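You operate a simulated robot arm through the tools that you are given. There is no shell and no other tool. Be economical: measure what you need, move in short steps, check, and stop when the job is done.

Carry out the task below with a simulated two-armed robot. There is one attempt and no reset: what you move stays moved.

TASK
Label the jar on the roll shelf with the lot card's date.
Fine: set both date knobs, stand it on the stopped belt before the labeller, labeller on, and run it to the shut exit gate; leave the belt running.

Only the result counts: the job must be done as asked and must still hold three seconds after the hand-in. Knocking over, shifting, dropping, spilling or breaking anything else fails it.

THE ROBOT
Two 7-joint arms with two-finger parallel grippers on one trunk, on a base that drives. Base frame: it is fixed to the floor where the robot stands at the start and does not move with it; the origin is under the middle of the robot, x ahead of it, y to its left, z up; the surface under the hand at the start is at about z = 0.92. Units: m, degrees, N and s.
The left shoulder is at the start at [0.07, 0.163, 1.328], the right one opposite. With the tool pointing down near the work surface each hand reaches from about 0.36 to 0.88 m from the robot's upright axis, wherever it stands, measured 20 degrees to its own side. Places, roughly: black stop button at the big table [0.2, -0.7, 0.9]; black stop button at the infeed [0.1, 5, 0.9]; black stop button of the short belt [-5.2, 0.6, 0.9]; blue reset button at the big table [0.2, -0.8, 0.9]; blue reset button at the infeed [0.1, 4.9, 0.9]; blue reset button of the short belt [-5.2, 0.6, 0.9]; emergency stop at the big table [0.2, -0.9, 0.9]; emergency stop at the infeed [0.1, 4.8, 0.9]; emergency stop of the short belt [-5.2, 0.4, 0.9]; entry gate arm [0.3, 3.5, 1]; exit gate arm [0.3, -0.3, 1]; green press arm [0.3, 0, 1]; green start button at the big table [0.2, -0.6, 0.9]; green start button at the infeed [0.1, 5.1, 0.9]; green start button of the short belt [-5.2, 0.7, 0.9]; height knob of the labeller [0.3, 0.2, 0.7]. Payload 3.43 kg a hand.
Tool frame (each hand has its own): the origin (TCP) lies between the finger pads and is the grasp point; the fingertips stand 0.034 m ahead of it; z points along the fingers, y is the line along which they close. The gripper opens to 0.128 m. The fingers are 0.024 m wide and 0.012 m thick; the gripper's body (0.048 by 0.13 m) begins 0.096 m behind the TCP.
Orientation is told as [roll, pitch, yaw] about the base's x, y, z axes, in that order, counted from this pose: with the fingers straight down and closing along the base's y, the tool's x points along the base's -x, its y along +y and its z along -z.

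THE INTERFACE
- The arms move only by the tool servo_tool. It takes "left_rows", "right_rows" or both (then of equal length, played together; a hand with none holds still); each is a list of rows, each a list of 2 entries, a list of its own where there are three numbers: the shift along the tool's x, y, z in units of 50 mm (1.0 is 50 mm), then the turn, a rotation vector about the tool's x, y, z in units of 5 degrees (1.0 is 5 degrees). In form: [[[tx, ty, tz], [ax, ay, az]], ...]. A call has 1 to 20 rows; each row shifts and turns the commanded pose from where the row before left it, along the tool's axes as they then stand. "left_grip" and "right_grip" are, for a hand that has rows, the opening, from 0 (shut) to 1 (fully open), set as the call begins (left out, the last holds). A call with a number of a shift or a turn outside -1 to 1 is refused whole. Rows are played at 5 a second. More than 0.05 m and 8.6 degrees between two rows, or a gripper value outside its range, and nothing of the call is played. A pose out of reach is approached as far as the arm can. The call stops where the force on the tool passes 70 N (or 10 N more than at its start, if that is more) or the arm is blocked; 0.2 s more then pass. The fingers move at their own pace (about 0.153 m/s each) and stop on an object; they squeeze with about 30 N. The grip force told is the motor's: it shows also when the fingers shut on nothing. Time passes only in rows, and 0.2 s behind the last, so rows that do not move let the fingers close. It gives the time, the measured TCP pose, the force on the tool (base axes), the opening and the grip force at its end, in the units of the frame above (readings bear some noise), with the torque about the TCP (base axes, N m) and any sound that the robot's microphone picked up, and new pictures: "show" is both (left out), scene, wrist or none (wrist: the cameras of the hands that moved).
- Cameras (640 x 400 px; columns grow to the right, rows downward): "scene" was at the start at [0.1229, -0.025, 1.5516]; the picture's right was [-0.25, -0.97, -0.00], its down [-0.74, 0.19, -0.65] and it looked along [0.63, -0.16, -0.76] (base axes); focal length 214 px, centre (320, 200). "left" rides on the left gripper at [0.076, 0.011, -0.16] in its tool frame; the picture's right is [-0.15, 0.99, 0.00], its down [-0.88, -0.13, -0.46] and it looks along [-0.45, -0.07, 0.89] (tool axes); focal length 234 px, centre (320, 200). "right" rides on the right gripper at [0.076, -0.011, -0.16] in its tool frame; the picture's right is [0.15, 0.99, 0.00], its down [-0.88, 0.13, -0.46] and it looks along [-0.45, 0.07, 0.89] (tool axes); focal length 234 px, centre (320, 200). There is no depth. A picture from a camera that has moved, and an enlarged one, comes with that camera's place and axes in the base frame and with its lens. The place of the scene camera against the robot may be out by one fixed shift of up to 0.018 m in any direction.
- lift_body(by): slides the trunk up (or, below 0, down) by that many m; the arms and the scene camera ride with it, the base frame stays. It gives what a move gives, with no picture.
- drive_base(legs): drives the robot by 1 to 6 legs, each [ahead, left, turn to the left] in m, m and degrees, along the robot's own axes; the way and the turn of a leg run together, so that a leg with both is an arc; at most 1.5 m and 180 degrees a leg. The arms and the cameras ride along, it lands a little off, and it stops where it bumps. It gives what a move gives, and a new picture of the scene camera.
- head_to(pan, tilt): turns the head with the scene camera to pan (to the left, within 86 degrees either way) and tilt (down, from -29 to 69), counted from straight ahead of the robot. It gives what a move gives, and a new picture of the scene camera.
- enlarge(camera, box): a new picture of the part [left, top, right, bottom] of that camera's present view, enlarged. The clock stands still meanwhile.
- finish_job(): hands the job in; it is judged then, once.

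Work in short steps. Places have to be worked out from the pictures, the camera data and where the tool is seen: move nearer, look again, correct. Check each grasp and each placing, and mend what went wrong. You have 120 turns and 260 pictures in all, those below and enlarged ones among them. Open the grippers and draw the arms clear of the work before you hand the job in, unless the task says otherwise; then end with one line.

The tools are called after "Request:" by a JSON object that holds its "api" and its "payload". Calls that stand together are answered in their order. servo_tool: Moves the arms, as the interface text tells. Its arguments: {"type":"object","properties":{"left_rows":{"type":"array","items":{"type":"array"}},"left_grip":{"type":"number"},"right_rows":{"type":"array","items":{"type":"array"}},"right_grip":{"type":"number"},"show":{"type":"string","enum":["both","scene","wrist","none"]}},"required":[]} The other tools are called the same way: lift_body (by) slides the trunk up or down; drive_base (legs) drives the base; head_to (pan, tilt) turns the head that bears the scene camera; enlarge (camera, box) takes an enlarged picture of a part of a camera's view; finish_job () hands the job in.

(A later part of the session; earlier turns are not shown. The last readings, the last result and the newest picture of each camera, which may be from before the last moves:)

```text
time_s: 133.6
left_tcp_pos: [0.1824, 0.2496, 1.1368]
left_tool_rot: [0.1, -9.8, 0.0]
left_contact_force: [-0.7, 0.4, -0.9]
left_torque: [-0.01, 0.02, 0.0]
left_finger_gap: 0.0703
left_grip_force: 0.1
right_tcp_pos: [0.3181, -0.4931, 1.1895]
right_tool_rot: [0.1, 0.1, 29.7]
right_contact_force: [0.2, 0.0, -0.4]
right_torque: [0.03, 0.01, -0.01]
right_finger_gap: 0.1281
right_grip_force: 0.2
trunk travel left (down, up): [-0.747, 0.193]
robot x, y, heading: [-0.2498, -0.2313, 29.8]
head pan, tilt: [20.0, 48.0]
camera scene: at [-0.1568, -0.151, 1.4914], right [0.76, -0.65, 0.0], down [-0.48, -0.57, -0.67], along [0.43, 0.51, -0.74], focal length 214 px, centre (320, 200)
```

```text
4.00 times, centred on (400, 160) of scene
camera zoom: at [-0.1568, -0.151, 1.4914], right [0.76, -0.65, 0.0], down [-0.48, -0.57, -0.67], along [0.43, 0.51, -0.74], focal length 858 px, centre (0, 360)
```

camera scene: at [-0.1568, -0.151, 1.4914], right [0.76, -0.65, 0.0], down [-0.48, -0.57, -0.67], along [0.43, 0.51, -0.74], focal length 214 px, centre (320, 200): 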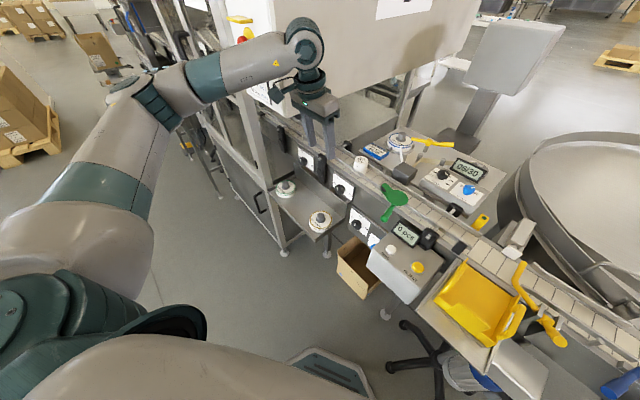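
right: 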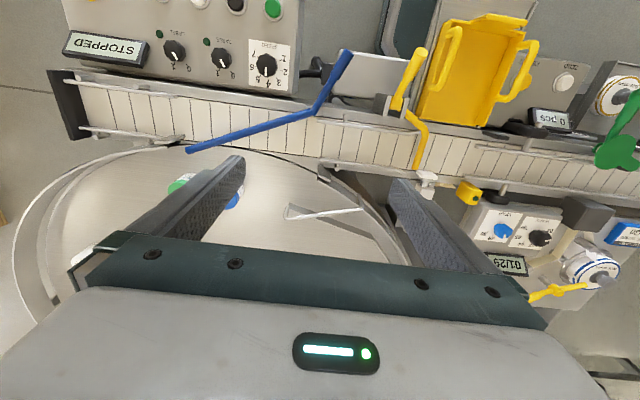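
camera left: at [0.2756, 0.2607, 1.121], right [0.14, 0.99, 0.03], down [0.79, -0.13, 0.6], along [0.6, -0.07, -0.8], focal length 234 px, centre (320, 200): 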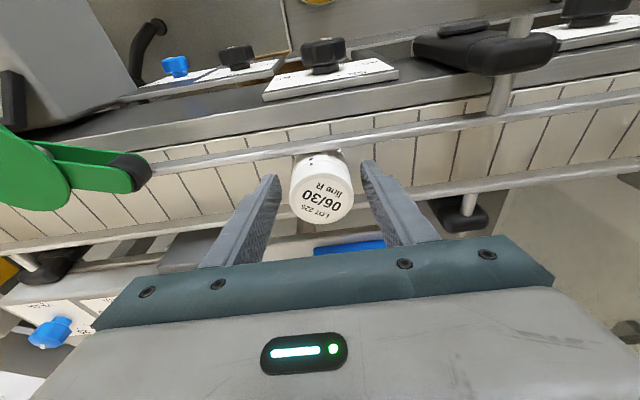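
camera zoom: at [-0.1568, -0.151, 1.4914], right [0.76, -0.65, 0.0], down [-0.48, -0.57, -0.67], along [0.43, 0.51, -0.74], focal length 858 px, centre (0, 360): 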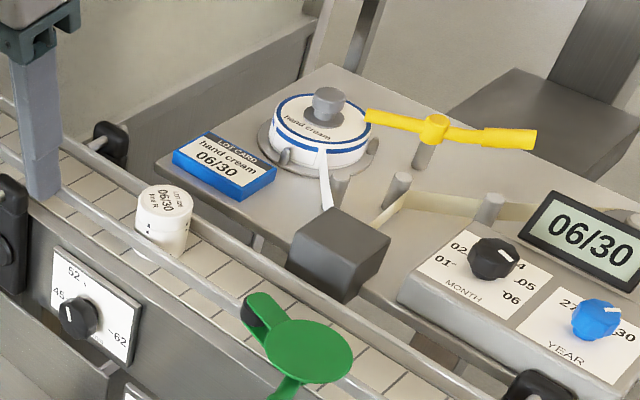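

The jar is standing well. Before starting, I check the press arm and gate area and the panel from here.

Request:
{"api": "enlarge", "payload": {"camera": "scene", "box": [360, 160, 460, 243]}}

Request:
{"api": "enlarge", "payload": {"camera": "left", "box": [0, 0, 320, 200]}}

Request:
{"api": "enlarge", "payload": {"camera": "right", "box": [0, 0, 640, 400]}}

```text
4.82 times, centred on (410, 202) of scene
camera zoom: at [-0.1568, -0.151, 1.4914], right [0.76, -0.65, 0.0], down [-0.48, -0.57, -0.67], along [0.43, 0.51, -0.74], focal length 1034 px, centre (-114, 193)
```

zoom: 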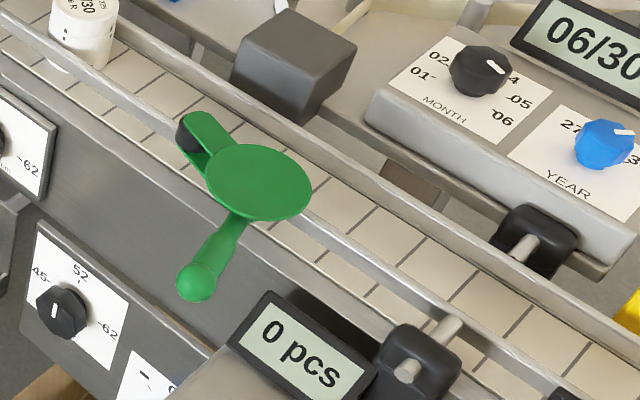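

```text
2.00 times, centred on (160, 100) of left
camera zoom: at [0.0801, 0.2608, 1.2806], right [0.14, 0.99, 0.03], down [0.79, -0.13, 0.6], along [0.6, -0.06, -0.8], focal length 468 px, centre (640, 400)
```

zoom: 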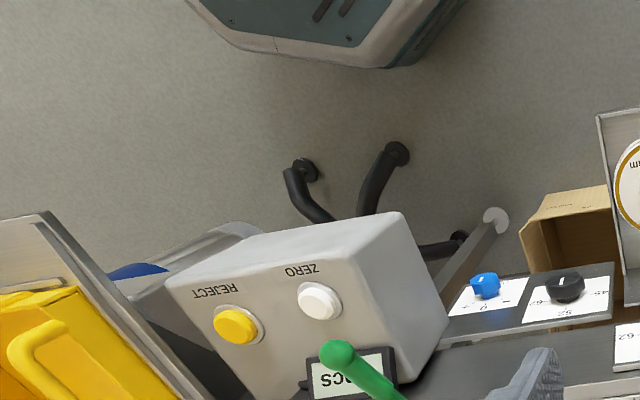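

```text
1.00 times, centred on (320, 200) of right (not enlarged: the box is as wide or as high as the picture)
camera zoom: at [0.2577, -0.5395, 1.3488], right [-0.62, 0.79, 0.0], down [0.7, 0.55, 0.45], along [0.36, 0.28, -0.89], focal length 234 px, centre (320, 200)
```

zoom: 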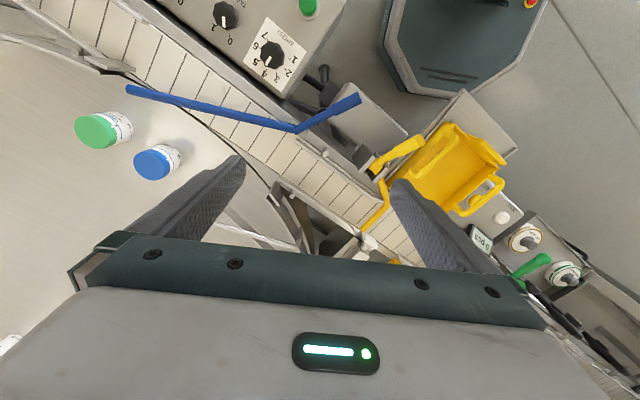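

The press arm lies along the near rail with its roller opposite the label head, so I leave it alone. Now I go to the main panel: trunk up 6 cm, turn to heading 0, and shift right.

Request:
{"api": "lift_body", "payload": {"by": 0.06}}

Request:
{"api": "drive_base", "payload": {"legs": [[-0.08, 0, 0], [0, 0, -29.7], [0, -0.25, 0]]}}

Request:
{"api": "head_to", "payload": {"pan": -15, "tilt": 45}}

Request:
{"api": "enlarge", "payload": {"camera": "scene", "box": [260, 150, 580, 350]}}

```text
time_s: 134.6
left_tcp_pos: [0.1812, 0.2514, 1.1971]
left_tool_rot: [0.1, -10.0, 0.0]
left_contact_force: [0.5, 0.4, 0.2]
left_torque: [0.01, 0.0, 0.01]
left_finger_gap: 0.0703
left_grip_force: 0.1
right_tcp_pos: [0.3175, -0.4932, 1.2486]
right_tool_rot: [0.2, 0.1, 29.8]
right_contact_force: [-0.2, 0.5, -0.1]
right_torque: [-0.06, -0.01, 0.05]
right_finger_gap: 0.128
right_grip_force: 0.0
trunk travel left (down, up): [-0.807, 0.133]
robot x, y, heading: [-0.2524, -0.2283, 30.0]
head pan, tilt: [20.0, 48.0]
```

```text
time_s: 138.5
left_tcp_pos: [0.2937, -0.3067, 1.1973]
left_tool_rot: [-0.1, -10.0, -28.6]
left_contact_force: [0.1, -0.4, 0.7]
left_torque: [-0.01, 0.01, -0.04]
left_finger_gap: 0.0704
left_grip_force: 0.1
right_tcp_pos: [0.0531, -1.024, 1.2507]
right_tool_rot: [0.0, 0.0, 0.9]
right_contact_force: [-0.7, 0.6, -0.6]
right_torque: [-0.02, 0.05, -0.01]
right_finger_gap: 0.1278
right_grip_force: 0.1
trunk travel left (down, up): [-0.807, 0.133]
robot x, y, heading: [-0.3143, -0.5238, 0.6]
head pan, tilt: [20.0, 48.0]
camera scene: at [-0.1958, -0.4966, 1.5515], right [0.36, -0.93, 0.0], down [-0.69, -0.27, -0.67], along [0.62, 0.24, -0.74], focal length 214 px, centre (320, 200)
```

scene: 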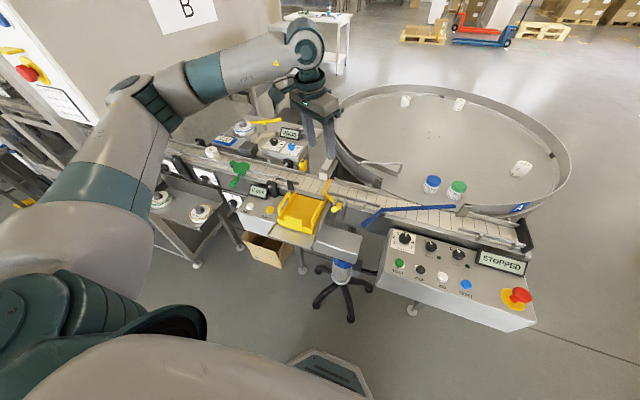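

```text
time_s: 139.5
left_tcp_pos: [0.2926, -0.3082, 1.1963]
left_tool_rot: [-0.1, -10.1, -28.6]
left_contact_force: [0.0, 0.2, 0.3]
left_torque: [-0.03, 0.04, 0.0]
left_finger_gap: 0.0706
left_grip_force: 0.0
right_tcp_pos: [0.0525, -1.0249, 1.2505]
right_tool_rot: [0.0, 0.0, 0.8]
right_contact_force: [-0.4, -0.2, -0.8]
right_torque: [0.01, 0.0, 0.01]
right_finger_gap: 0.1281
right_grip_force: 0.0
trunk travel left (down, up): [-0.807, 0.133]
robot x, y, heading: [-0.3185, -0.5259, 0.9]
head pan, tilt: [-15.0, 45.0]
camera scene: at [-0.1906, -0.5454, 1.5557], right [-0.24, -0.97, 0.0], down [-0.69, 0.17, -0.71], along [0.69, -0.17, -0.71], focal length 214 px, centre (320, 200)
```

scene: 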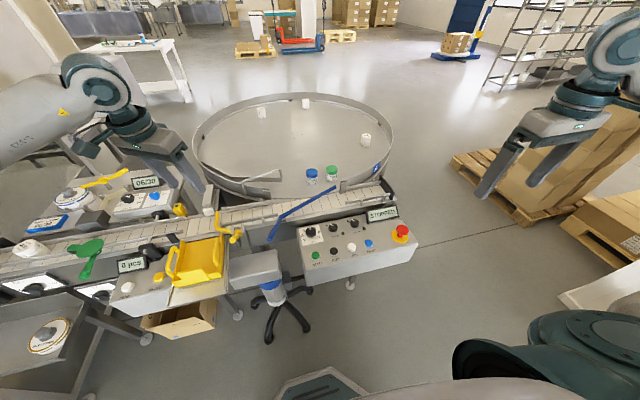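

```text
2.00 times, centred on (420, 250) of scene
camera zoom: at [-0.1906, -0.5454, 1.5557], right [-0.24, -0.97, 0.0], down [-0.69, 0.17, -0.71], along [0.69, -0.17, -0.71], focal length 429 px, centre (120, 100)
```

zoom: 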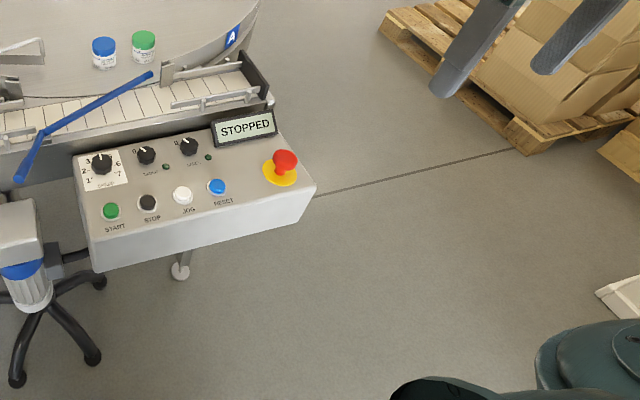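

I zoom in on the panel and the gate.

Request:
{"api": "enlarge", "payload": {"camera": "scene", "box": [295, 200, 420, 285]}}

Request:
{"api": "enlarge", "payload": {"camera": "scene", "box": [190, 170, 310, 270]}}

```text
4.71 times, centred on (358, 242) of scene
camera zoom: at [-0.1906, -0.5454, 1.5557], right [-0.24, -0.97, 0.0], down [-0.69, 0.17, -0.71], along [0.69, -0.17, -0.71], focal length 1009 px, centre (144, 0)
```

zoom: 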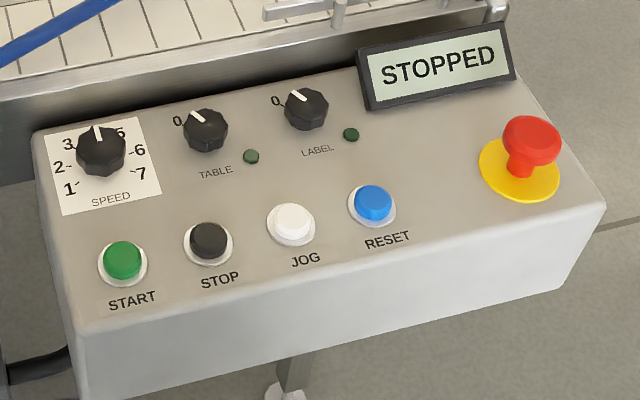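

```text
4.00 times, centred on (250, 220) of scene
camera zoom: at [-0.1906, -0.5454, 1.5557], right [-0.24, -0.97, 0.0], down [-0.69, 0.17, -0.71], along [0.69, -0.17, -0.71], focal length 858 px, centre (600, 120)
```

zoom: 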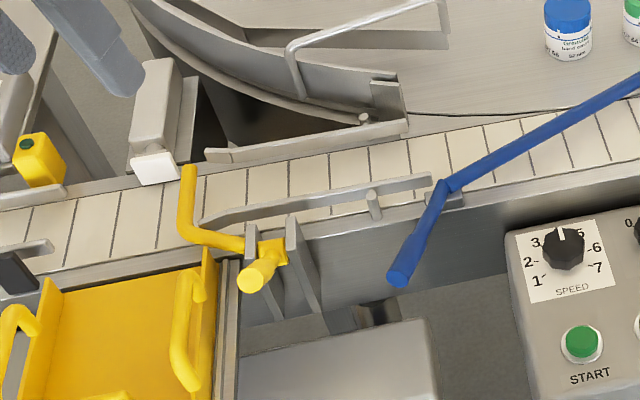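

LABEL points at 0 and the gate bar lies across the belt, so it is shut. I bring the right hand above the LABEL knob at about (0.264, -0.787).

Request:
{"api": "servo_tool", "payload": {"right_rows": [[[-0.53, 0.6, 0.36], [0, 0, 0]], [[-0.53, 0.6, 0.36], [0, 0, 0]], [[-0.53, 0.6, 0.36], [0, 0, 0]], [[-0.53, 0.6, 0.36], [0, 0, 0]], [[-0.53, 0.6, 0.36], [0, 0, 0]], [[-0.53, 0.6, 0.36], [0, 0, 0]], [[-0.53, 0.6, 0.36], [0, 0, 0]], [[-0.53, 0.6, 0.36], [0, 0, 0]], [[0, 0, 0], [0, 0, 0]], [[0, 0, 0], [0, 0, 0]]], "right_grip": 0.5, "show": "both"}}

Request:
{"api": "enlarge", "payload": {"camera": "right", "box": [180, 40, 460, 215]}}

```text
time_s: 141.7
left_tcp_pos: [0.293, -0.3074, 1.1965]
left_tool_rot: [-0.1, -10.0, -28.7]
left_contact_force: [-0.1, -0.5, 0.1]
left_torque: [-0.02, -0.02, 0.01]
left_finger_gap: 0.0705
left_grip_force: 0.0
right_tcp_pos: [0.2616, -0.7792, 1.1038]
right_tool_rot: [0.1, 0.0, 0.8]
right_contact_force: [-0.2, -0.4, 0.3]
right_torque: [-0.03, -0.03, -0.01]
right_finger_gap: 0.064
right_grip_force: 0.1
trunk travel left (down, up): [-0.807, 0.133]
robot x, y, heading: [-0.3197, -0.5227, 0.9]
head pan, tilt: [-15.0, 45.0]
camera scene: at [-0.1905, -0.5461, 1.5557], right [-0.24, -0.97, 0.0], down [-0.69, 0.17, -0.71], along [0.69, -0.17, -0.71], focal length 214 px, centre (320, 200)
camera right: at [0.1861, -0.7921, 1.2645], right [-0.16, 0.99, 0.0], down [0.88, 0.14, 0.46], along [0.45, 0.07, -0.89], focal length 234 px, centre (320, 200)
```

scene: 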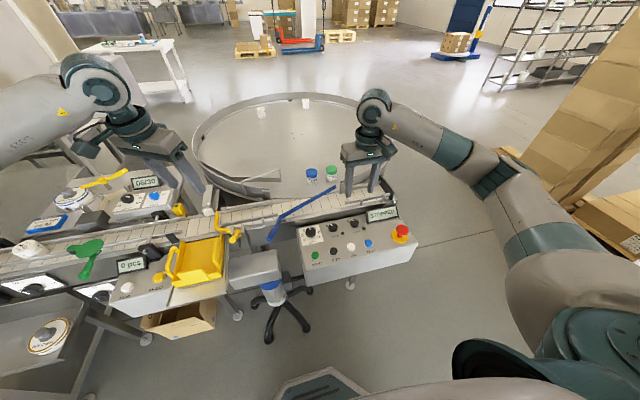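
right: 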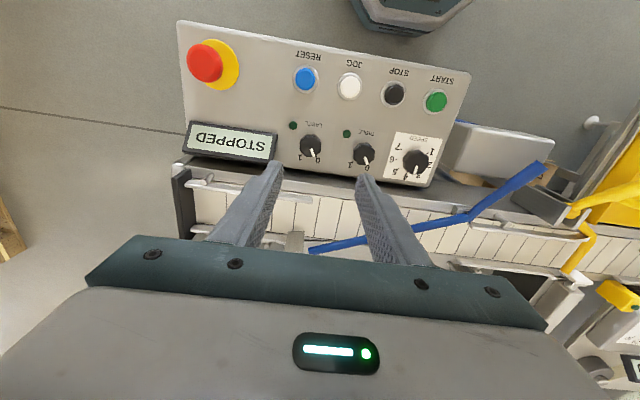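

```text
2.29 times, centred on (320, 128) of right
camera zoom: at [0.1861, -0.7921, 1.2645], right [-0.16, 0.99, 0.0], down [0.88, 0.14, 0.46], along [0.45, 0.07, -0.89], focal length 535 px, centre (320, 366)
```

zoom: 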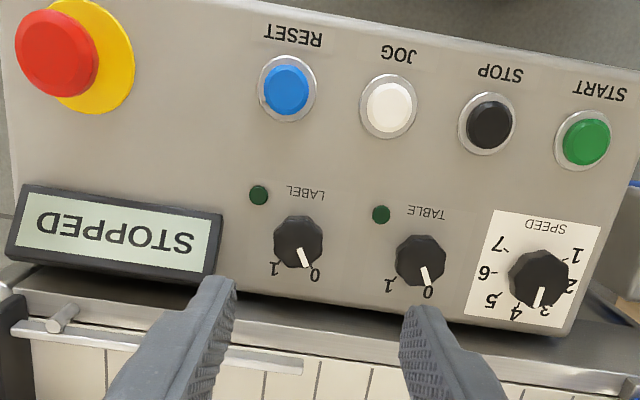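

The LABEL knob is at about (0.271, -0.793, 0.93); from 0 to 1 is about 65° clockwise. I narrow the opening, centre over it, pre-turn by -40° and go down partway.

Request:
{"api": "servo_tool", "payload": {"right_rows": [[[-0.19, -0.28, 0], [0, 0, 0]], [[0, 0, 0.3], [0, 0, -1]], [[0, 0, 0.3], [0, 0, -1]], [[0, 0, 0.3], [0, 0, -1]], [[0, 0, 0.3], [0, 0, -1]], [[0, 0, 0.2], [0, 0, -1]], [[0, 0, 0.2], [0, 0, -1]], [[0, 0, 0.2], [0, 0, -1]], [[0, 0, 0.2], [0, 0, -1]], [[0, 0, 0], [0, 0, 0]], [[0, 0, 0], [0, 0, 0]]], "right_grip": 0.36, "show": "wrist"}}

Request:
{"api": "enlarge", "payload": {"camera": "right", "box": [200, 70, 440, 220]}}

```text
time_s: 144.1
left_tcp_pos: [0.2925, -0.3085, 1.1963]
left_tool_rot: [0.1, -10.0, -28.5]
left_contact_force: [-0.2, 0.2, -0.2]
left_torque: [0.01, 0.01, 0.0]
left_finger_gap: 0.0703
left_grip_force: 0.1
right_tcp_pos: [0.2717, -0.7959, 1.0056]
right_tool_rot: [0.1, 0.0, 41.0]
right_contact_force: [-0.5, 0.3, 0.5]
right_torque: [-0.01, 0.0, 0.03]
right_finger_gap: 0.0461
right_grip_force: 0.0
trunk travel left (down, up): [-0.807, 0.133]
robot x, y, heading: [-0.3182, -0.5205, 1.1]
head pan, tilt: [-15.0, 45.0]
camera right: at [0.2212, -0.853, 1.1657], right [-0.76, 0.65, 0.0], down [0.58, 0.68, 0.46], along [0.3, 0.35, -0.89], focal length 234 px, centre (320, 200)
```

right: 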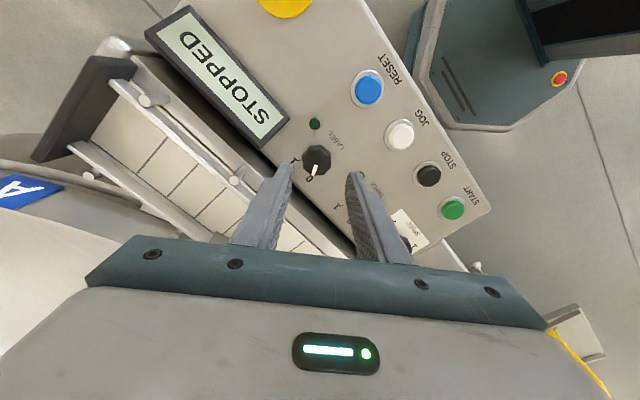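

```text
2.67 times, centred on (320, 145) of right
camera zoom: at [0.2212, -0.853, 1.1657], right [-0.76, 0.65, 0.0], down [0.58, 0.68, 0.46], along [0.3, 0.35, -0.89], focal length 624 px, centre (320, 347)
```

zoom: 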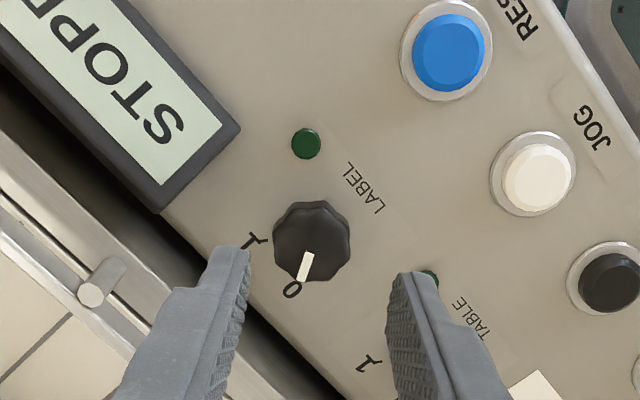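

The knob is centred within 2 mm. I descend to TCP z≈0.952 and grip.

Request:
{"api": "servo_tool", "payload": {"right_rows": [[[0, 0, 0.45], [0, 0, 0]], [[0, 0, 0.4], [0, 0, 0]], [[0, 0, 0.2], [0, 0, 0]], [[0, 0, 0], [0, 0, 0]]], "show": "none"}}

Request:
{"api": "servo_tool", "payload": {"right_rows": [[[0, 0, 0], [0, 0, 0]], [[0, 0, 0], [0, 0, 0]], [[0, 0, 0], [0, 0, 0]]], "right_grip": 0, "show": "wrist"}}

```text
time_s: 145.1
left_tcp_pos: [0.2929, -0.3082, 1.1959]
left_tool_rot: [0.0, -10.0, -28.7]
left_contact_force: [0.7, -0.6, 0.4]
left_torque: [-0.01, 0.02, -0.03]
left_finger_gap: 0.0705
left_grip_force: 0.0
right_tcp_pos: [0.2725, -0.7963, 0.953]
right_tool_rot: [0.1, 0.0, 40.9]
right_contact_force: [-0.1, 0.5, 0.6]
right_torque: [0.01, -0.04, -0.01]
right_finger_gap: 0.046
right_grip_force: 0.0
trunk travel left (down, up): [-0.807, 0.133]
robot x, y, heading: [-0.3185, -0.523, 1.1]
head pan, tilt: [-15.0, 45.0]
```

```text
time_s: 145.9
left_tcp_pos: [0.293, -0.3083, 1.1974]
left_tool_rot: [0.1, -10.0, -28.6]
left_contact_force: [-0.1, 0.7, 0.4]
left_torque: [-0.02, -0.01, 0.01]
left_finger_gap: 0.0706
left_grip_force: 0.1
right_tcp_pos: [0.2722, -0.7969, 0.9527]
right_tool_rot: [0.1, 0.0, 41.0]
right_contact_force: [0.8, -0.5, 0.6]
right_torque: [0.02, 0.01, 0.0]
right_finger_gap: 0.0003
right_grip_force: 30.4
trunk travel left (down, up): [-0.807, 0.133]
robot x, y, heading: [-0.3176, -0.5217, 0.8]
head pan, tilt: [-15.0, 45.0]
camera right: at [0.2219, -0.8533, 1.1127], right [-0.76, 0.65, 0.0], down [0.58, 0.67, 0.46], along [0.3, 0.35, -0.89], focal length 234 px, centre (320, 200)
```

right: 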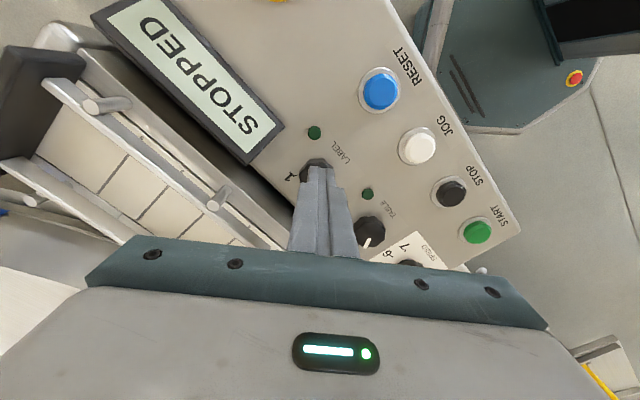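

The fingers closed above the knob, so it is lower than judged. I open, shift 3 mm and go 20 mm lower before closing.

Request:
{"api": "servo_tool", "payload": {"right_rows": [[[0, 0, 0], [0, 0, 0]], [[-0.07, 0, 0], [0, 0, 0]], [[0, 0, 0.2], [0, 0, 0]], [[0, 0, 0.2], [0, 0, 0]], [[0, 0, 0], [0, 0, 0]]], "right_grip": 0.36, "show": "wrist"}}

Request:
{"api": "enlarge", "payload": {"camera": "right", "box": [200, 90, 440, 240]}}

```text
time_s: 147.1
left_tcp_pos: [0.2937, -0.3081, 1.1961]
left_tool_rot: [0.0, -9.9, -28.7]
left_contact_force: [-0.3, 0.2, 0.2]
left_torque: [0.01, -0.02, 0.03]
left_finger_gap: 0.0703
left_grip_force: 0.1
right_tcp_pos: [0.2727, -0.7923, 0.9352]
right_tool_rot: [0.1, 0.0, 40.9]
right_contact_force: [-0.1, 0.1, 0.0]
right_torque: [-0.02, 0.0, 0.01]
right_finger_gap: 0.0462
right_grip_force: 0.1
trunk travel left (down, up): [-0.807, 0.133]
robot x, y, heading: [-0.3133, -0.517, 1.1]
head pan, tilt: [-15.0, 45.0]
camera right: at [0.2233, -0.8501, 1.0937], right [-0.76, 0.65, 0.0], down [0.58, 0.68, 0.46], along [0.3, 0.35, -0.89], focal length 234 px, centre (320, 200)
```

right: 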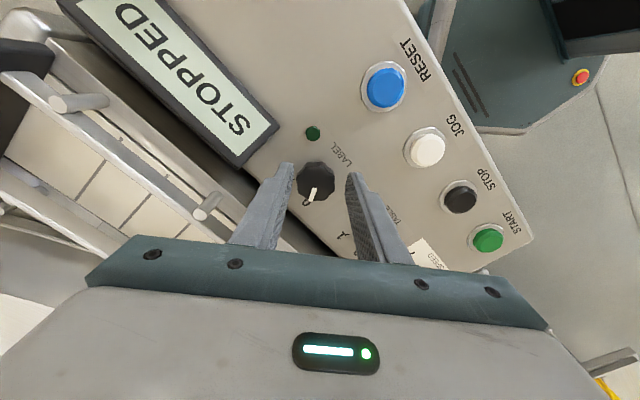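

```text
2.67 times, centred on (320, 165) of right
camera zoom: at [0.2233, -0.8501, 1.0937], right [-0.76, 0.65, 0.0], down [0.58, 0.68, 0.46], along [0.3, 0.35, -0.89], focal length 624 px, centre (320, 293)
```

zoom: 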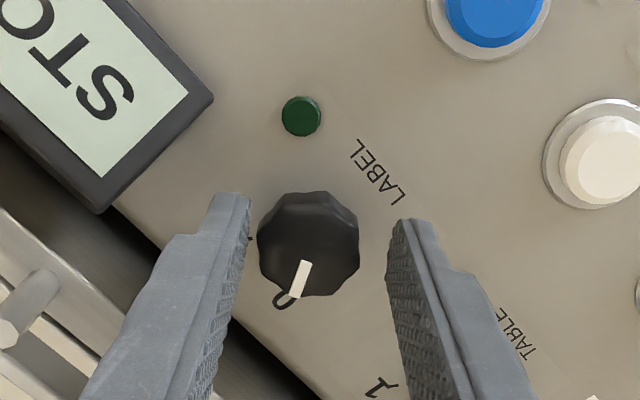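

The knob is now between the fingertips. I close and turn +60°.

Request:
{"api": "servo_tool", "payload": {"right_rows": [[[0, 0, 0], [0, 0, 0]], [[0, 0, 0], [0, 0, 0]], [[0, 0, 0], [0, 0, 0]]], "right_grip": 0, "show": "none"}}

Request:
{"api": "servo_tool", "payload": {"right_rows": [[[0, 0, 0], [0, 0, 1]], [[0, 0, 0], [0, 0, 1]], [[0, 0, 0], [0, 0, 1]], [[0, 0, 0], [0, 0, 1]], [[0, 0, 0], [0, 0, 1]], [[0, 0, 0], [0, 0, 1]], [[0, 0, 0], [0, 0, 1]], [[0, 0, 0], [0, 0, 1]], [[0, 0, 0], [0, 0, 1]], [[0, 0, 0], [0, 0, 1]], [[0, 0, 0], [0, 0, 1]], [[0, 0, 0], [0, 0, 1]], [[0, 0, 0], [0, 0, 0]]], "show": "wrist"}}

```text
time_s: 147.9
left_tcp_pos: [0.2941, -0.3093, 1.1958]
left_tool_rot: [-0.1, -9.9, -28.8]
left_contact_force: [-0.1, -0.1, 0.8]
left_torque: [0.0, 0.0, -0.01]
left_finger_gap: 0.0706
left_grip_force: 0.1
right_tcp_pos: [0.2762, -0.7958, 0.9352]
right_tool_rot: [0.0, 0.0, 40.8]
right_contact_force: [13.1, -11.0, 7.2]
right_torque: [-0.82, -0.3, -0.07]
right_finger_gap: 0.0329
right_grip_force: 45.0
trunk travel left (down, up): [-0.807, 0.133]
robot x, y, heading: [-0.319, -0.5219, 0.7]
head pan, tilt: [-15.0, 45.0]
```

```text
time_s: 150.7
left_tcp_pos: [0.2936, -0.3083, 1.1963]
left_tool_rot: [0.0, -9.9, -28.6]
left_contact_force: [0.8, 0.1, 0.8]
left_torque: [-0.01, 0.0, 0.0]
left_finger_gap: 0.0706
left_grip_force: 0.0
right_tcp_pos: [0.2732, -0.7925, 0.9338]
right_tool_rot: [0.2, -0.1, -19.2]
right_contact_force: [19.1, -5.1, 23.5]
right_torque: [-0.23, -1.32, 0.06]
right_finger_gap: 0.0327
right_grip_force: 44.4
trunk travel left (down, up): [-0.807, 0.133]
robot x, y, heading: [-0.3164, -0.5238, 1.0]
head pan, tilt: [-15.0, 45.0]
camera right: at [0.1985, -0.7761, 1.0935], right [0.19, 0.98, 0.0], down [0.87, -0.17, 0.46], along [0.45, -0.08, -0.89], focal length 234 px, centre (320, 200)
```

right: 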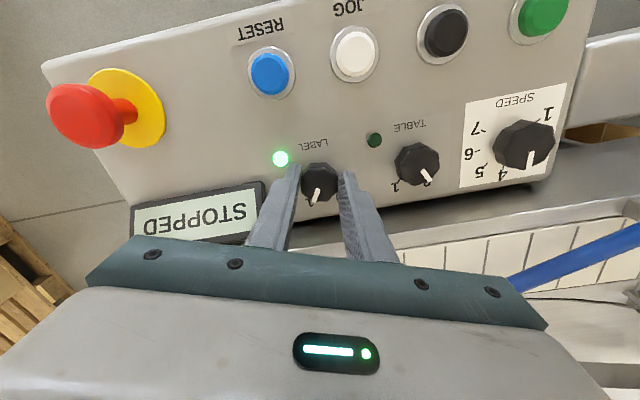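

The LABEL lamp is lit. I release and rise, then check that it stays on.

Request:
{"api": "servo_tool", "payload": {"right_rows": [[[0, 0, 0], [0, 0, 0]], [[0, 0, 0], [0, 0, 0]], [[0, 0, -0.7], [0, 0, 0]], [[0, 0, -0.8], [0, 0, 0]], [[0, 0, -0.8], [0, 0, 0]], [[0, 0, 0], [0, 0, -1]], [[0, 0, 0], [0, 0, -1]], [[0, 0, 0], [0, 0, -1]], [[0, 0, 0], [0, 0, -0.84]], [[0, 0, 0], [0, 0, 0]]], "right_grip": 0.36, "show": "wrist"}}

Request:
{"api": "enlarge", "payload": {"camera": "right", "box": [200, 40, 500, 227]}}

```text
time_s: 152.9
left_tcp_pos: [0.2937, -0.3079, 1.1966]
left_tool_rot: [-0.1, -10.0, -28.7]
left_contact_force: [0.0, -0.1, -0.2]
left_torque: [0.0, 0.0, 0.03]
left_finger_gap: 0.0704
left_grip_force: 0.0
right_tcp_pos: [0.2751, -0.7939, 1.0479]
right_tool_rot: [0.0, 0.0, 0.2]
right_contact_force: [-0.4, 0.0, -0.6]
right_torque: [0.02, 0.04, -0.02]
right_finger_gap: 0.0463
right_grip_force: 0.1
trunk travel left (down, up): [-0.807, 0.133]
robot x, y, heading: [-0.3191, -0.5187, 0.8]
head pan, tilt: [-15.0, 45.0]
camera right: at [0.1994, -0.8038, 1.2075], right [-0.15, 0.99, 0.0], down [0.88, 0.13, 0.46], along [0.45, 0.07, -0.89], focal length 234 px, centre (320, 200)
```

right: 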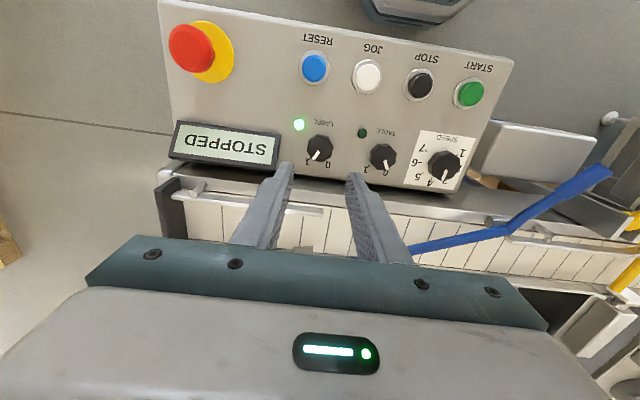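

```text
2.13 times, centred on (350, 134) of right
camera zoom: at [0.1994, -0.8038, 1.2075], right [-0.15, 0.99, 0.0], down [0.88, 0.13, 0.46], along [0.45, 0.07, -0.89], focal length 500 px, centre (256, 342)
```

zoom: 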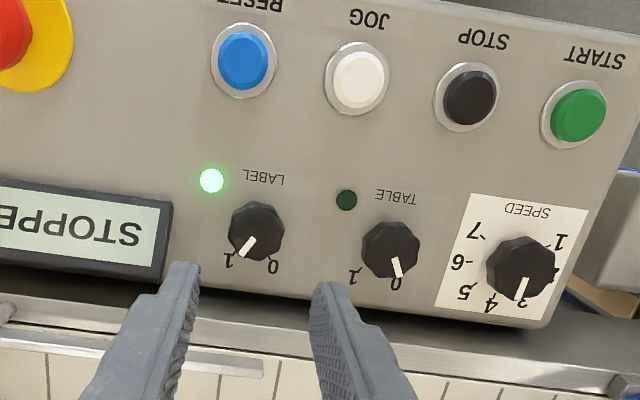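

LABEL stays at 1, lamp lit. Next START at about (0.186, -0.630): I close the right fingers and move above it.

Request:
{"api": "servo_tool", "payload": {"right_rows": [[[0.356, 0.656, 0], [0, 0, 0]], [[0.356, 0.656, 0], [0, 0, 0]], [[0.356, 0.656, 0], [0, 0, 0]], [[0.356, 0.656, 0.4], [0, 0, 0]], [[0.356, 0.656, 0.4], [0, 0, 0]], [[0, 0, 0], [0, 0, 0]], [[0, 0, 0], [0, 0, 0]]], "right_grip": 0, "show": "both"}}

Request:
{"api": "enlarge", "payload": {"camera": "right", "box": [200, 60, 440, 210]}}

```text
time_s: 154.5
left_tcp_pos: [0.2929, -0.3084, 1.1968]
left_tool_rot: [0.1, -10.0, -28.6]
left_contact_force: [0.3, 0.1, 0.3]
left_torque: [0.01, -0.03, 0.01]
left_finger_gap: 0.0705
left_grip_force: 0.1
right_tcp_pos: [0.1871, -0.631, 1.0103]
right_tool_rot: [-0.1, 0.1, 0.1]
right_contact_force: [0.4, -1.2, -0.6]
right_torque: [0.0, 0.02, 0.0]
right_finger_gap: 0.0
right_grip_force: 30.1
trunk travel left (down, up): [-0.807, 0.133]
robot x, y, heading: [-0.3162, -0.5223, 0.7]
head pan, tilt: [-15.0, 45.0]
camera scene: at [-0.1903, -0.546, 1.5557], right [-0.24, -0.97, 0.0], down [-0.69, 0.17, -0.71], along [0.69, -0.17, -0.71], focal length 214 px, centre (320, 200)
camera right: at [0.111, -0.6413, 1.1705], right [-0.15, 0.99, 0.0], down [0.88, 0.13, 0.45], along [0.45, 0.07, -0.89], focal length 234 px, centre (320, 200)
```

scene: 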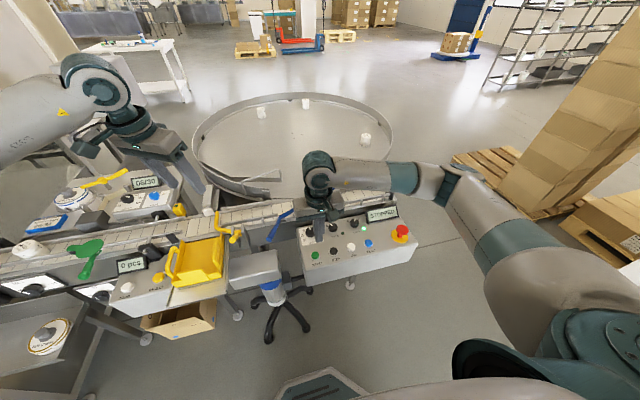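
right: 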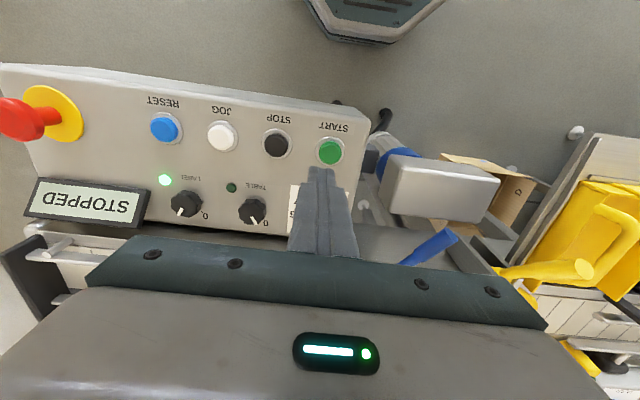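

```text
2.67 times, centred on (320, 135) of right
camera zoom: at [0.111, -0.6413, 1.1705], right [-0.15, 0.99, 0.0], down [0.88, 0.13, 0.45], along [0.45, 0.07, -0.89], focal length 624 px, centre (320, 373)
```

zoom: 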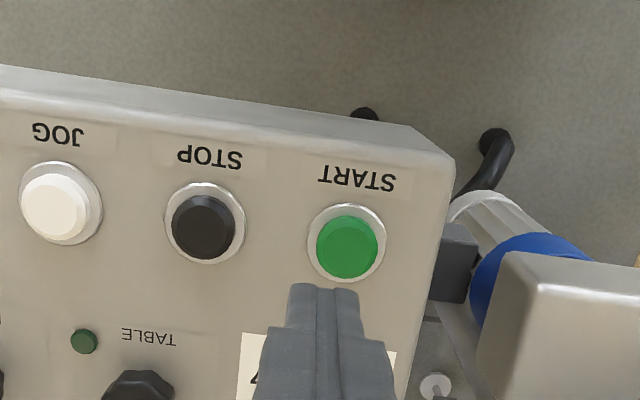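

START is at about (0.182, -0.619). I correct the offset and lower to just above it.

Request:
{"api": "servo_tool", "payload": {"right_rows": [[[0.11, 0.25, 0], [0, 0, 0]], [[0, 0, 0.5], [0, 0, 0]], [[0, 0, 0.5], [0, 0, 0]], [[0, 0, 0], [0, 0, 0]]], "show": "wrist"}}

Request:
{"api": "enlarge", "payload": {"camera": "right", "box": [200, 60, 440, 210]}}

```text
time_s: 155.5
left_tcp_pos: [0.2931, -0.3081, 1.1964]
left_tool_rot: [0.0, -10.0, -28.5]
left_contact_force: [-0.4, 0.1, -0.6]
left_torque: [0.01, -0.01, -0.01]
left_finger_gap: 0.0703
left_grip_force: 0.0
right_tcp_pos: [0.1788, -0.6178, 0.9591]
right_tool_rot: [-0.1, 0.0, 0.1]
right_contact_force: [0.1, -0.1, 0.1]
right_torque: [-0.02, 0.01, 0.02]
right_finger_gap: 0.0
right_grip_force: 30.0
trunk travel left (down, up): [-0.807, 0.133]
robot x, y, heading: [-0.3173, -0.5187, 1.0]
head pan, tilt: [-15.0, 45.0]
camera right: at [0.1039, -0.6283, 1.1189], right [-0.15, 0.99, 0.0], down [0.88, 0.13, 0.46], along [0.45, 0.07, -0.89], focal length 234 px, centre (320, 200)
```

right: 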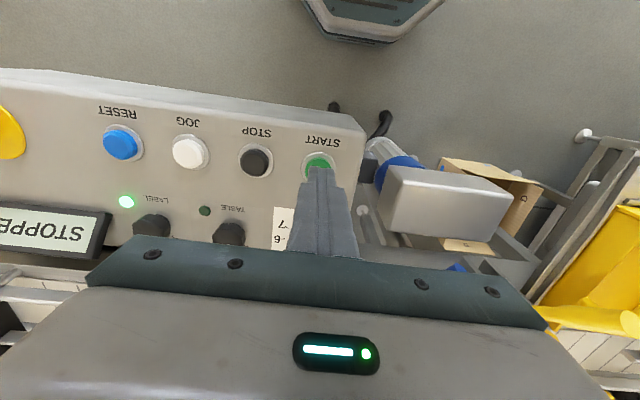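

```text
2.67 times, centred on (320, 135) of right
camera zoom: at [0.1039, -0.6283, 1.1189], right [-0.15, 0.99, 0.0], down [0.88, 0.13, 0.46], along [0.45, 0.07, -0.89], focal length 624 px, centre (320, 373)
```

zoom: 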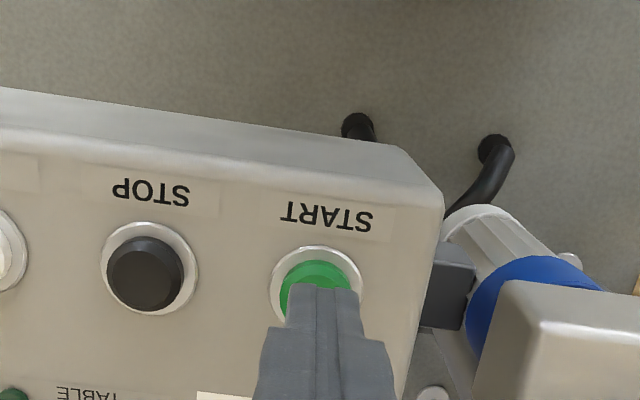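

Well aligned over START. I press down 22 mm and come back up in one call.

Request:
{"api": "servo_tool", "payload": {"right_rows": [[[0, 0, 0.15], [0, 0, 0]], [[0, 0, 0.15], [0, 0, 0]], [[0, 0, 0.1], [0, 0, 0]], [[0, 0, 0], [0, 0, 0]], [[0, 0, -0.6], [0, 0, 0]], [[0, 0, -0.6], [0, 0, 0]]], "show": "both"}}

```text
time_s: 156.9
left_tcp_pos: [0.2935, -0.3075, 1.1967]
left_tool_rot: [0.0, -10.0, -28.6]
left_contact_force: [0.7, -0.9, 0.2]
left_torque: [-0.01, 0.01, -0.02]
left_finger_gap: 0.0704
left_grip_force: 0.1
right_tcp_pos: [0.1757, -0.6165, 0.9971]
right_tool_rot: [0.0, 0.0, 0.1]
right_contact_force: [0.0, 0.2, -0.1]
right_torque: [0.0, -0.03, -0.02]
right_finger_gap: 0.0
right_grip_force: 29.8
trunk travel left (down, up): [-0.807, 0.133]
robot x, y, heading: [-0.3175, -0.5277, 0.9]
head pan, tilt: [-15.0, 45.0]
camera scene: at [-0.1908, -0.5456, 1.5557], right [-0.24, -0.97, 0.0], down [-0.69, 0.17, -0.71], along [0.69, -0.17, -0.71], focal length 214 px, centre (320, 200)
camera right: at [0.1003, -0.6279, 1.1571], right [-0.15, 0.99, 0.0], down [0.88, 0.13, 0.45], along [0.45, 0.07, -0.89], focal length 234 px, centre (320, 200)
```

scene: 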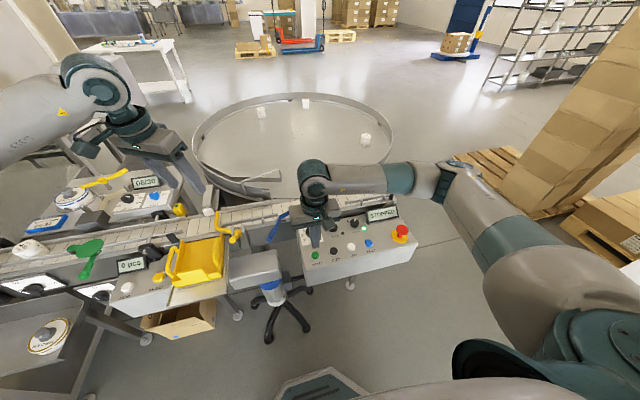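
right: 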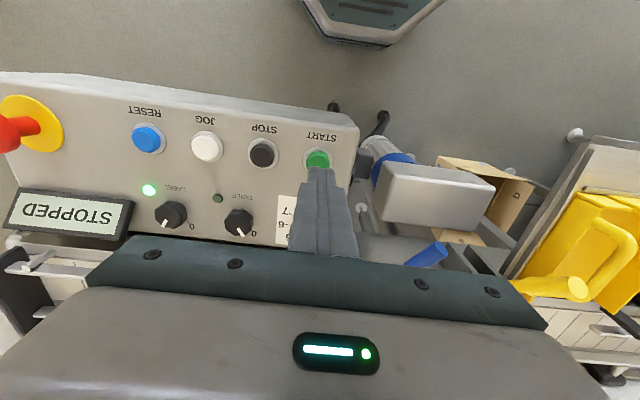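

It is still STOPPED; the button probably was not reached. I press deeper, with a pause to read the force.

Request:
{"api": "servo_tool", "payload": {"right_rows": [[[0, 0, 0.6], [0, 0, 0]], [[0, 0, 0.6], [0, 0, 0]], [[0, 0, 0.08], [0, 0, 0]], [[0, 0, 0], [0, 0, 0]]], "show": "none"}}

Request:
{"api": "servo_tool", "payload": {"right_rows": [[[0, 0, 0.08], [0, 0, 0]], [[0, 0, 0.08], [0, 0, 0]], [[0, 0, 0], [0, 0, 0]]], "show": "wrist"}}

```text
time_s: 157.9
left_tcp_pos: [0.2933, -0.3092, 1.1957]
left_tool_rot: [0.1, -9.9, -28.5]
left_contact_force: [-0.2, -0.4, 0.2]
left_torque: [0.01, 0.0, 0.02]
left_finger_gap: 0.0704
left_grip_force: 0.1
right_tcp_pos: [0.1772, -0.6158, 0.9319]
right_tool_rot: [-0.1, 0.1, 0.2]
right_contact_force: [1.3, -0.3, -1.0]
right_torque: [0.02, -0.03, -0.01]
right_finger_gap: 0.0001
right_grip_force: 30.3
trunk travel left (down, up): [-0.807, 0.133]
robot x, y, heading: [-0.3174, -0.5273, 1.0]
head pan, tilt: [-15.0, 45.0]
```

```text
time_s: 158.7
left_tcp_pos: [0.2932, -0.3091, 1.1974]
left_tool_rot: [0.1, -9.9, -28.7]
left_contact_force: [-0.4, 0.3, 0.2]
left_torque: [-0.01, 0.02, 0.01]
left_finger_gap: 0.0702
left_grip_force: 0.1
right_tcp_pos: [0.1764, -0.6154, 0.9247]
right_tool_rot: [0.1, -0.1, 0.1]
right_contact_force: [1.5, 0.3, 3.0]
right_torque: [0.03, -0.09, 0.0]
right_finger_gap: 0.0
right_grip_force: 29.7
trunk travel left (down, up): [-0.807, 0.133]
robot x, y, heading: [-0.316, -0.5217, 1.1]
head pan, tilt: [-15.0, 45.0]
heard: click
camera right: at [0.101, -0.6265, 1.0855], right [-0.15, 0.99, 0.0], down [0.88, 0.13, 0.46], along [0.45, 0.07, -0.89], focal length 234 px, centre (320, 200)
```

right: 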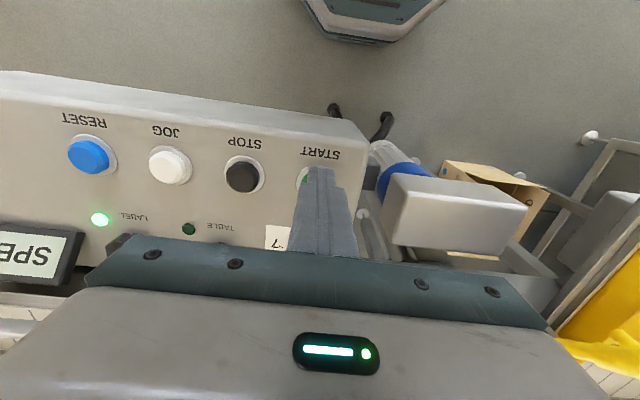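

A click was heard and the display now shows the speed, so the belt is running. I raise the hand off and watch the jar.

Request:
{"api": "servo_tool", "payload": {"right_rows": [[[0, 0, -0.7], [0, 0, 0]], [[0, 0, -0.7], [0, 0, 0]], [[0, 0, -0.7], [0, 0, 0]]], "show": "scene"}}

Request:
{"api": "enlarge", "payload": {"camera": "scene", "box": [0, 170, 280, 345]}}

```text
time_s: 159.5
left_tcp_pos: [0.2926, -0.309, 1.1974]
left_tool_rot: [0.0, -10.0, -28.5]
left_contact_force: [0.3, -0.1, 0.5]
left_torque: [0.01, 0.0, -0.03]
left_finger_gap: 0.0703
left_grip_force: 0.0
right_tcp_pos: [0.1778, -0.614, 1.0343]
right_tool_rot: [0.0, -0.1, 0.2]
right_contact_force: [-0.3, 0.1, -0.4]
right_torque: [0.02, 0.01, 0.01]
right_finger_gap: 0.0
right_grip_force: 29.7
trunk travel left (down, up): [-0.807, 0.133]
robot x, y, heading: [-0.3163, -0.5221, 0.9]
head pan, tilt: [-15.0, 45.0]
camera scene: at [-0.1908, -0.5455, 1.5557], right [-0.24, -0.97, 0.0], down [-0.69, 0.17, -0.71], along [0.69, -0.17, -0.71], focal length 214 px, centre (320, 200)
```

scene: 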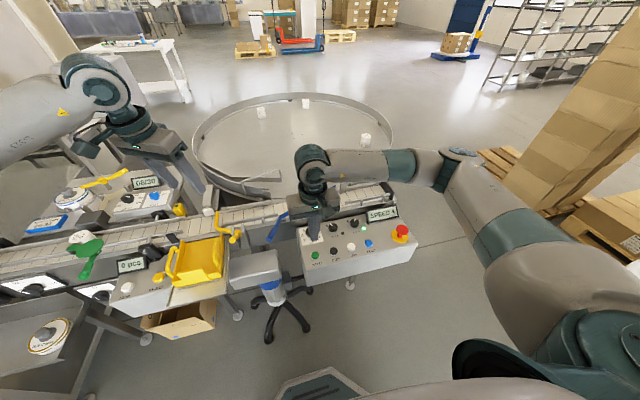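

```text
2.29 times, centred on (140, 258) of scene
camera zoom: at [-0.1908, -0.5455, 1.5557], right [-0.24, -0.97, 0.0], down [-0.69, 0.17, -0.71], along [0.69, -0.17, -0.71], focal length 490 px, centre (731, 69)
```

zoom: 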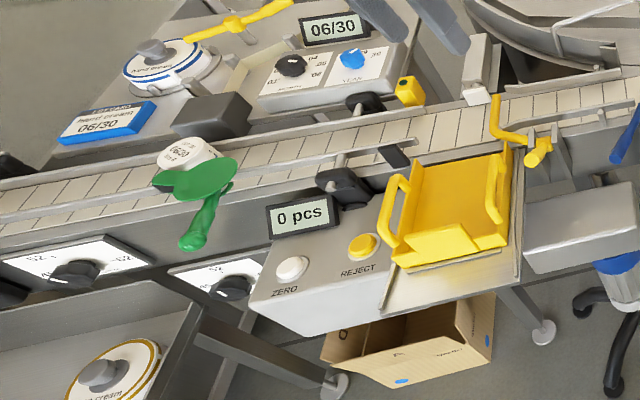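

The jar has reached the label head. I draw the right hand back and up while watching.

Request:
{"api": "servo_tool", "payload": {"right_rows": [[[0.5, 0, -0.6], [0, 0, 0]], [[0.5, 0, -0.6], [0, 0, 0]], [[0, 0, 0], [0, 0, 0]]], "show": "none"}}

Request:
{"api": "enlarge", "payload": {"camera": "scene", "box": [40, 180, 260, 317]}}

```text
time_s: 160.3
left_tcp_pos: [0.2932, -0.3084, 1.1965]
left_tool_rot: [0.0, -9.8, -28.6]
left_contact_force: [0.3, -1.1, 0.5]
left_torque: [-0.01, 0.0, -0.01]
left_finger_gap: 0.0704
left_grip_force: 0.0
right_tcp_pos: [0.1271, -0.6166, 1.0939]
right_tool_rot: [0.0, 0.0, 0.2]
right_contact_force: [-0.3, 0.2, -0.2]
right_torque: [-0.01, 0.01, 0.01]
right_finger_gap: 0.0
right_grip_force: 29.8
trunk travel left (down, up): [-0.807, 0.133]
robot x, y, heading: [-0.3206, -0.5221, 1.1]
head pan, tilt: [-15.0, 45.0]
```

```text
2.91 times, centred on (150, 248) of scene
camera zoom: at [-0.1896, -0.5463, 1.5556], right [-0.24, -0.97, 0.0], down [-0.69, 0.17, -0.71], along [0.69, -0.17, -0.71], focal length 624 px, centre (814, 59)
```

zoom: 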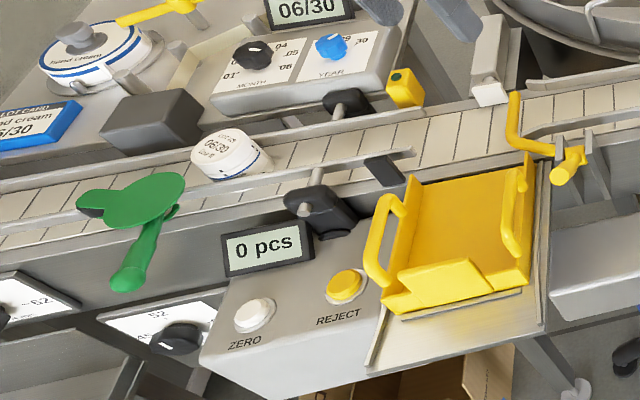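

A label with a blue stripe is on the jar, and it travels on. I wait for it to reach the gate while raising the hand.

Request:
{"api": "servo_tool", "payload": {"right_rows": [[[0.3, 0, -0.6], [0, 0, 0]], [[0, 0, -0.6], [0, 0, 0]], [[0, 0, 0], [0, 0, 0]], [[0, 0, 0], [0, 0, 0]], [[0, 0, 0], [0, 0, 0]], [[0, 0, 0], [0, 0, 0]], [[0, 0, 0], [0, 0, 0]], [[0, 0, 0], [0, 0, 0]]], "show": "scene"}}

Request:
{"api": "enlarge", "payload": {"camera": "scene", "box": [80, 160, 300, 297]}}

```text
time_s: 162.1
left_tcp_pos: [0.2933, -0.3095, 1.197]
left_tool_rot: [0.0, -10.0, -28.6]
left_contact_force: [0.6, 0.1, 0.3]
left_torque: [-0.03, -0.01, -0.01]
left_finger_gap: 0.0703
left_grip_force: 0.1
right_tcp_pos: [0.1145, -0.6194, 1.1515]
right_tool_rot: [-0.1, 0.2, 0.1]
right_contact_force: [-0.2, 0.3, 0.2]
right_torque: [0.01, -0.01, 0.02]
right_finger_gap: 0.0
right_grip_force: 29.9
trunk travel left (down, up): [-0.807, 0.133]
robot x, y, heading: [-0.3175, -0.5199, 1.0]
head pan, tilt: [-15.0, 45.0]
camera scene: at [-0.1904, -0.546, 1.5557], right [-0.24, -0.97, 0.0], down [-0.69, 0.17, -0.71], along [0.69, -0.17, -0.71], focal length 214 px, centre (320, 200)
```

scene: 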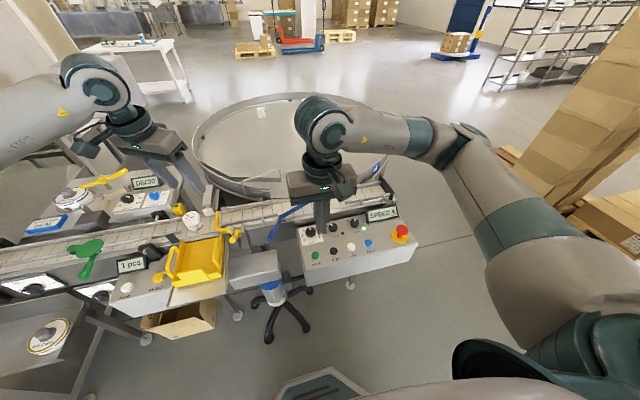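

```text
2.91 times, centred on (190, 228) of scene
camera zoom: at [-0.1904, -0.546, 1.5557], right [-0.24, -0.97, 0.0], down [-0.69, 0.17, -0.71], along [0.69, -0.17, -0.71], focal length 624 px, centre (698, 117)
```

zoom: 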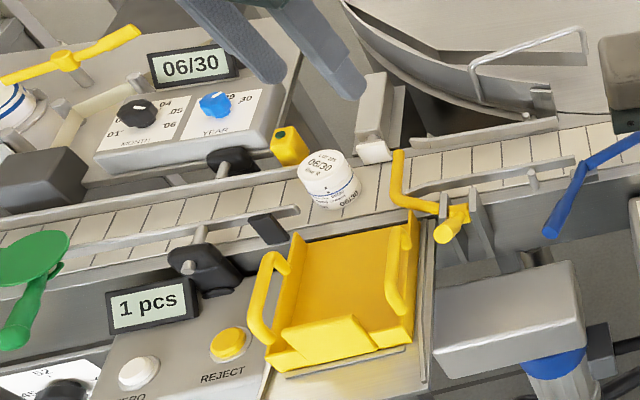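

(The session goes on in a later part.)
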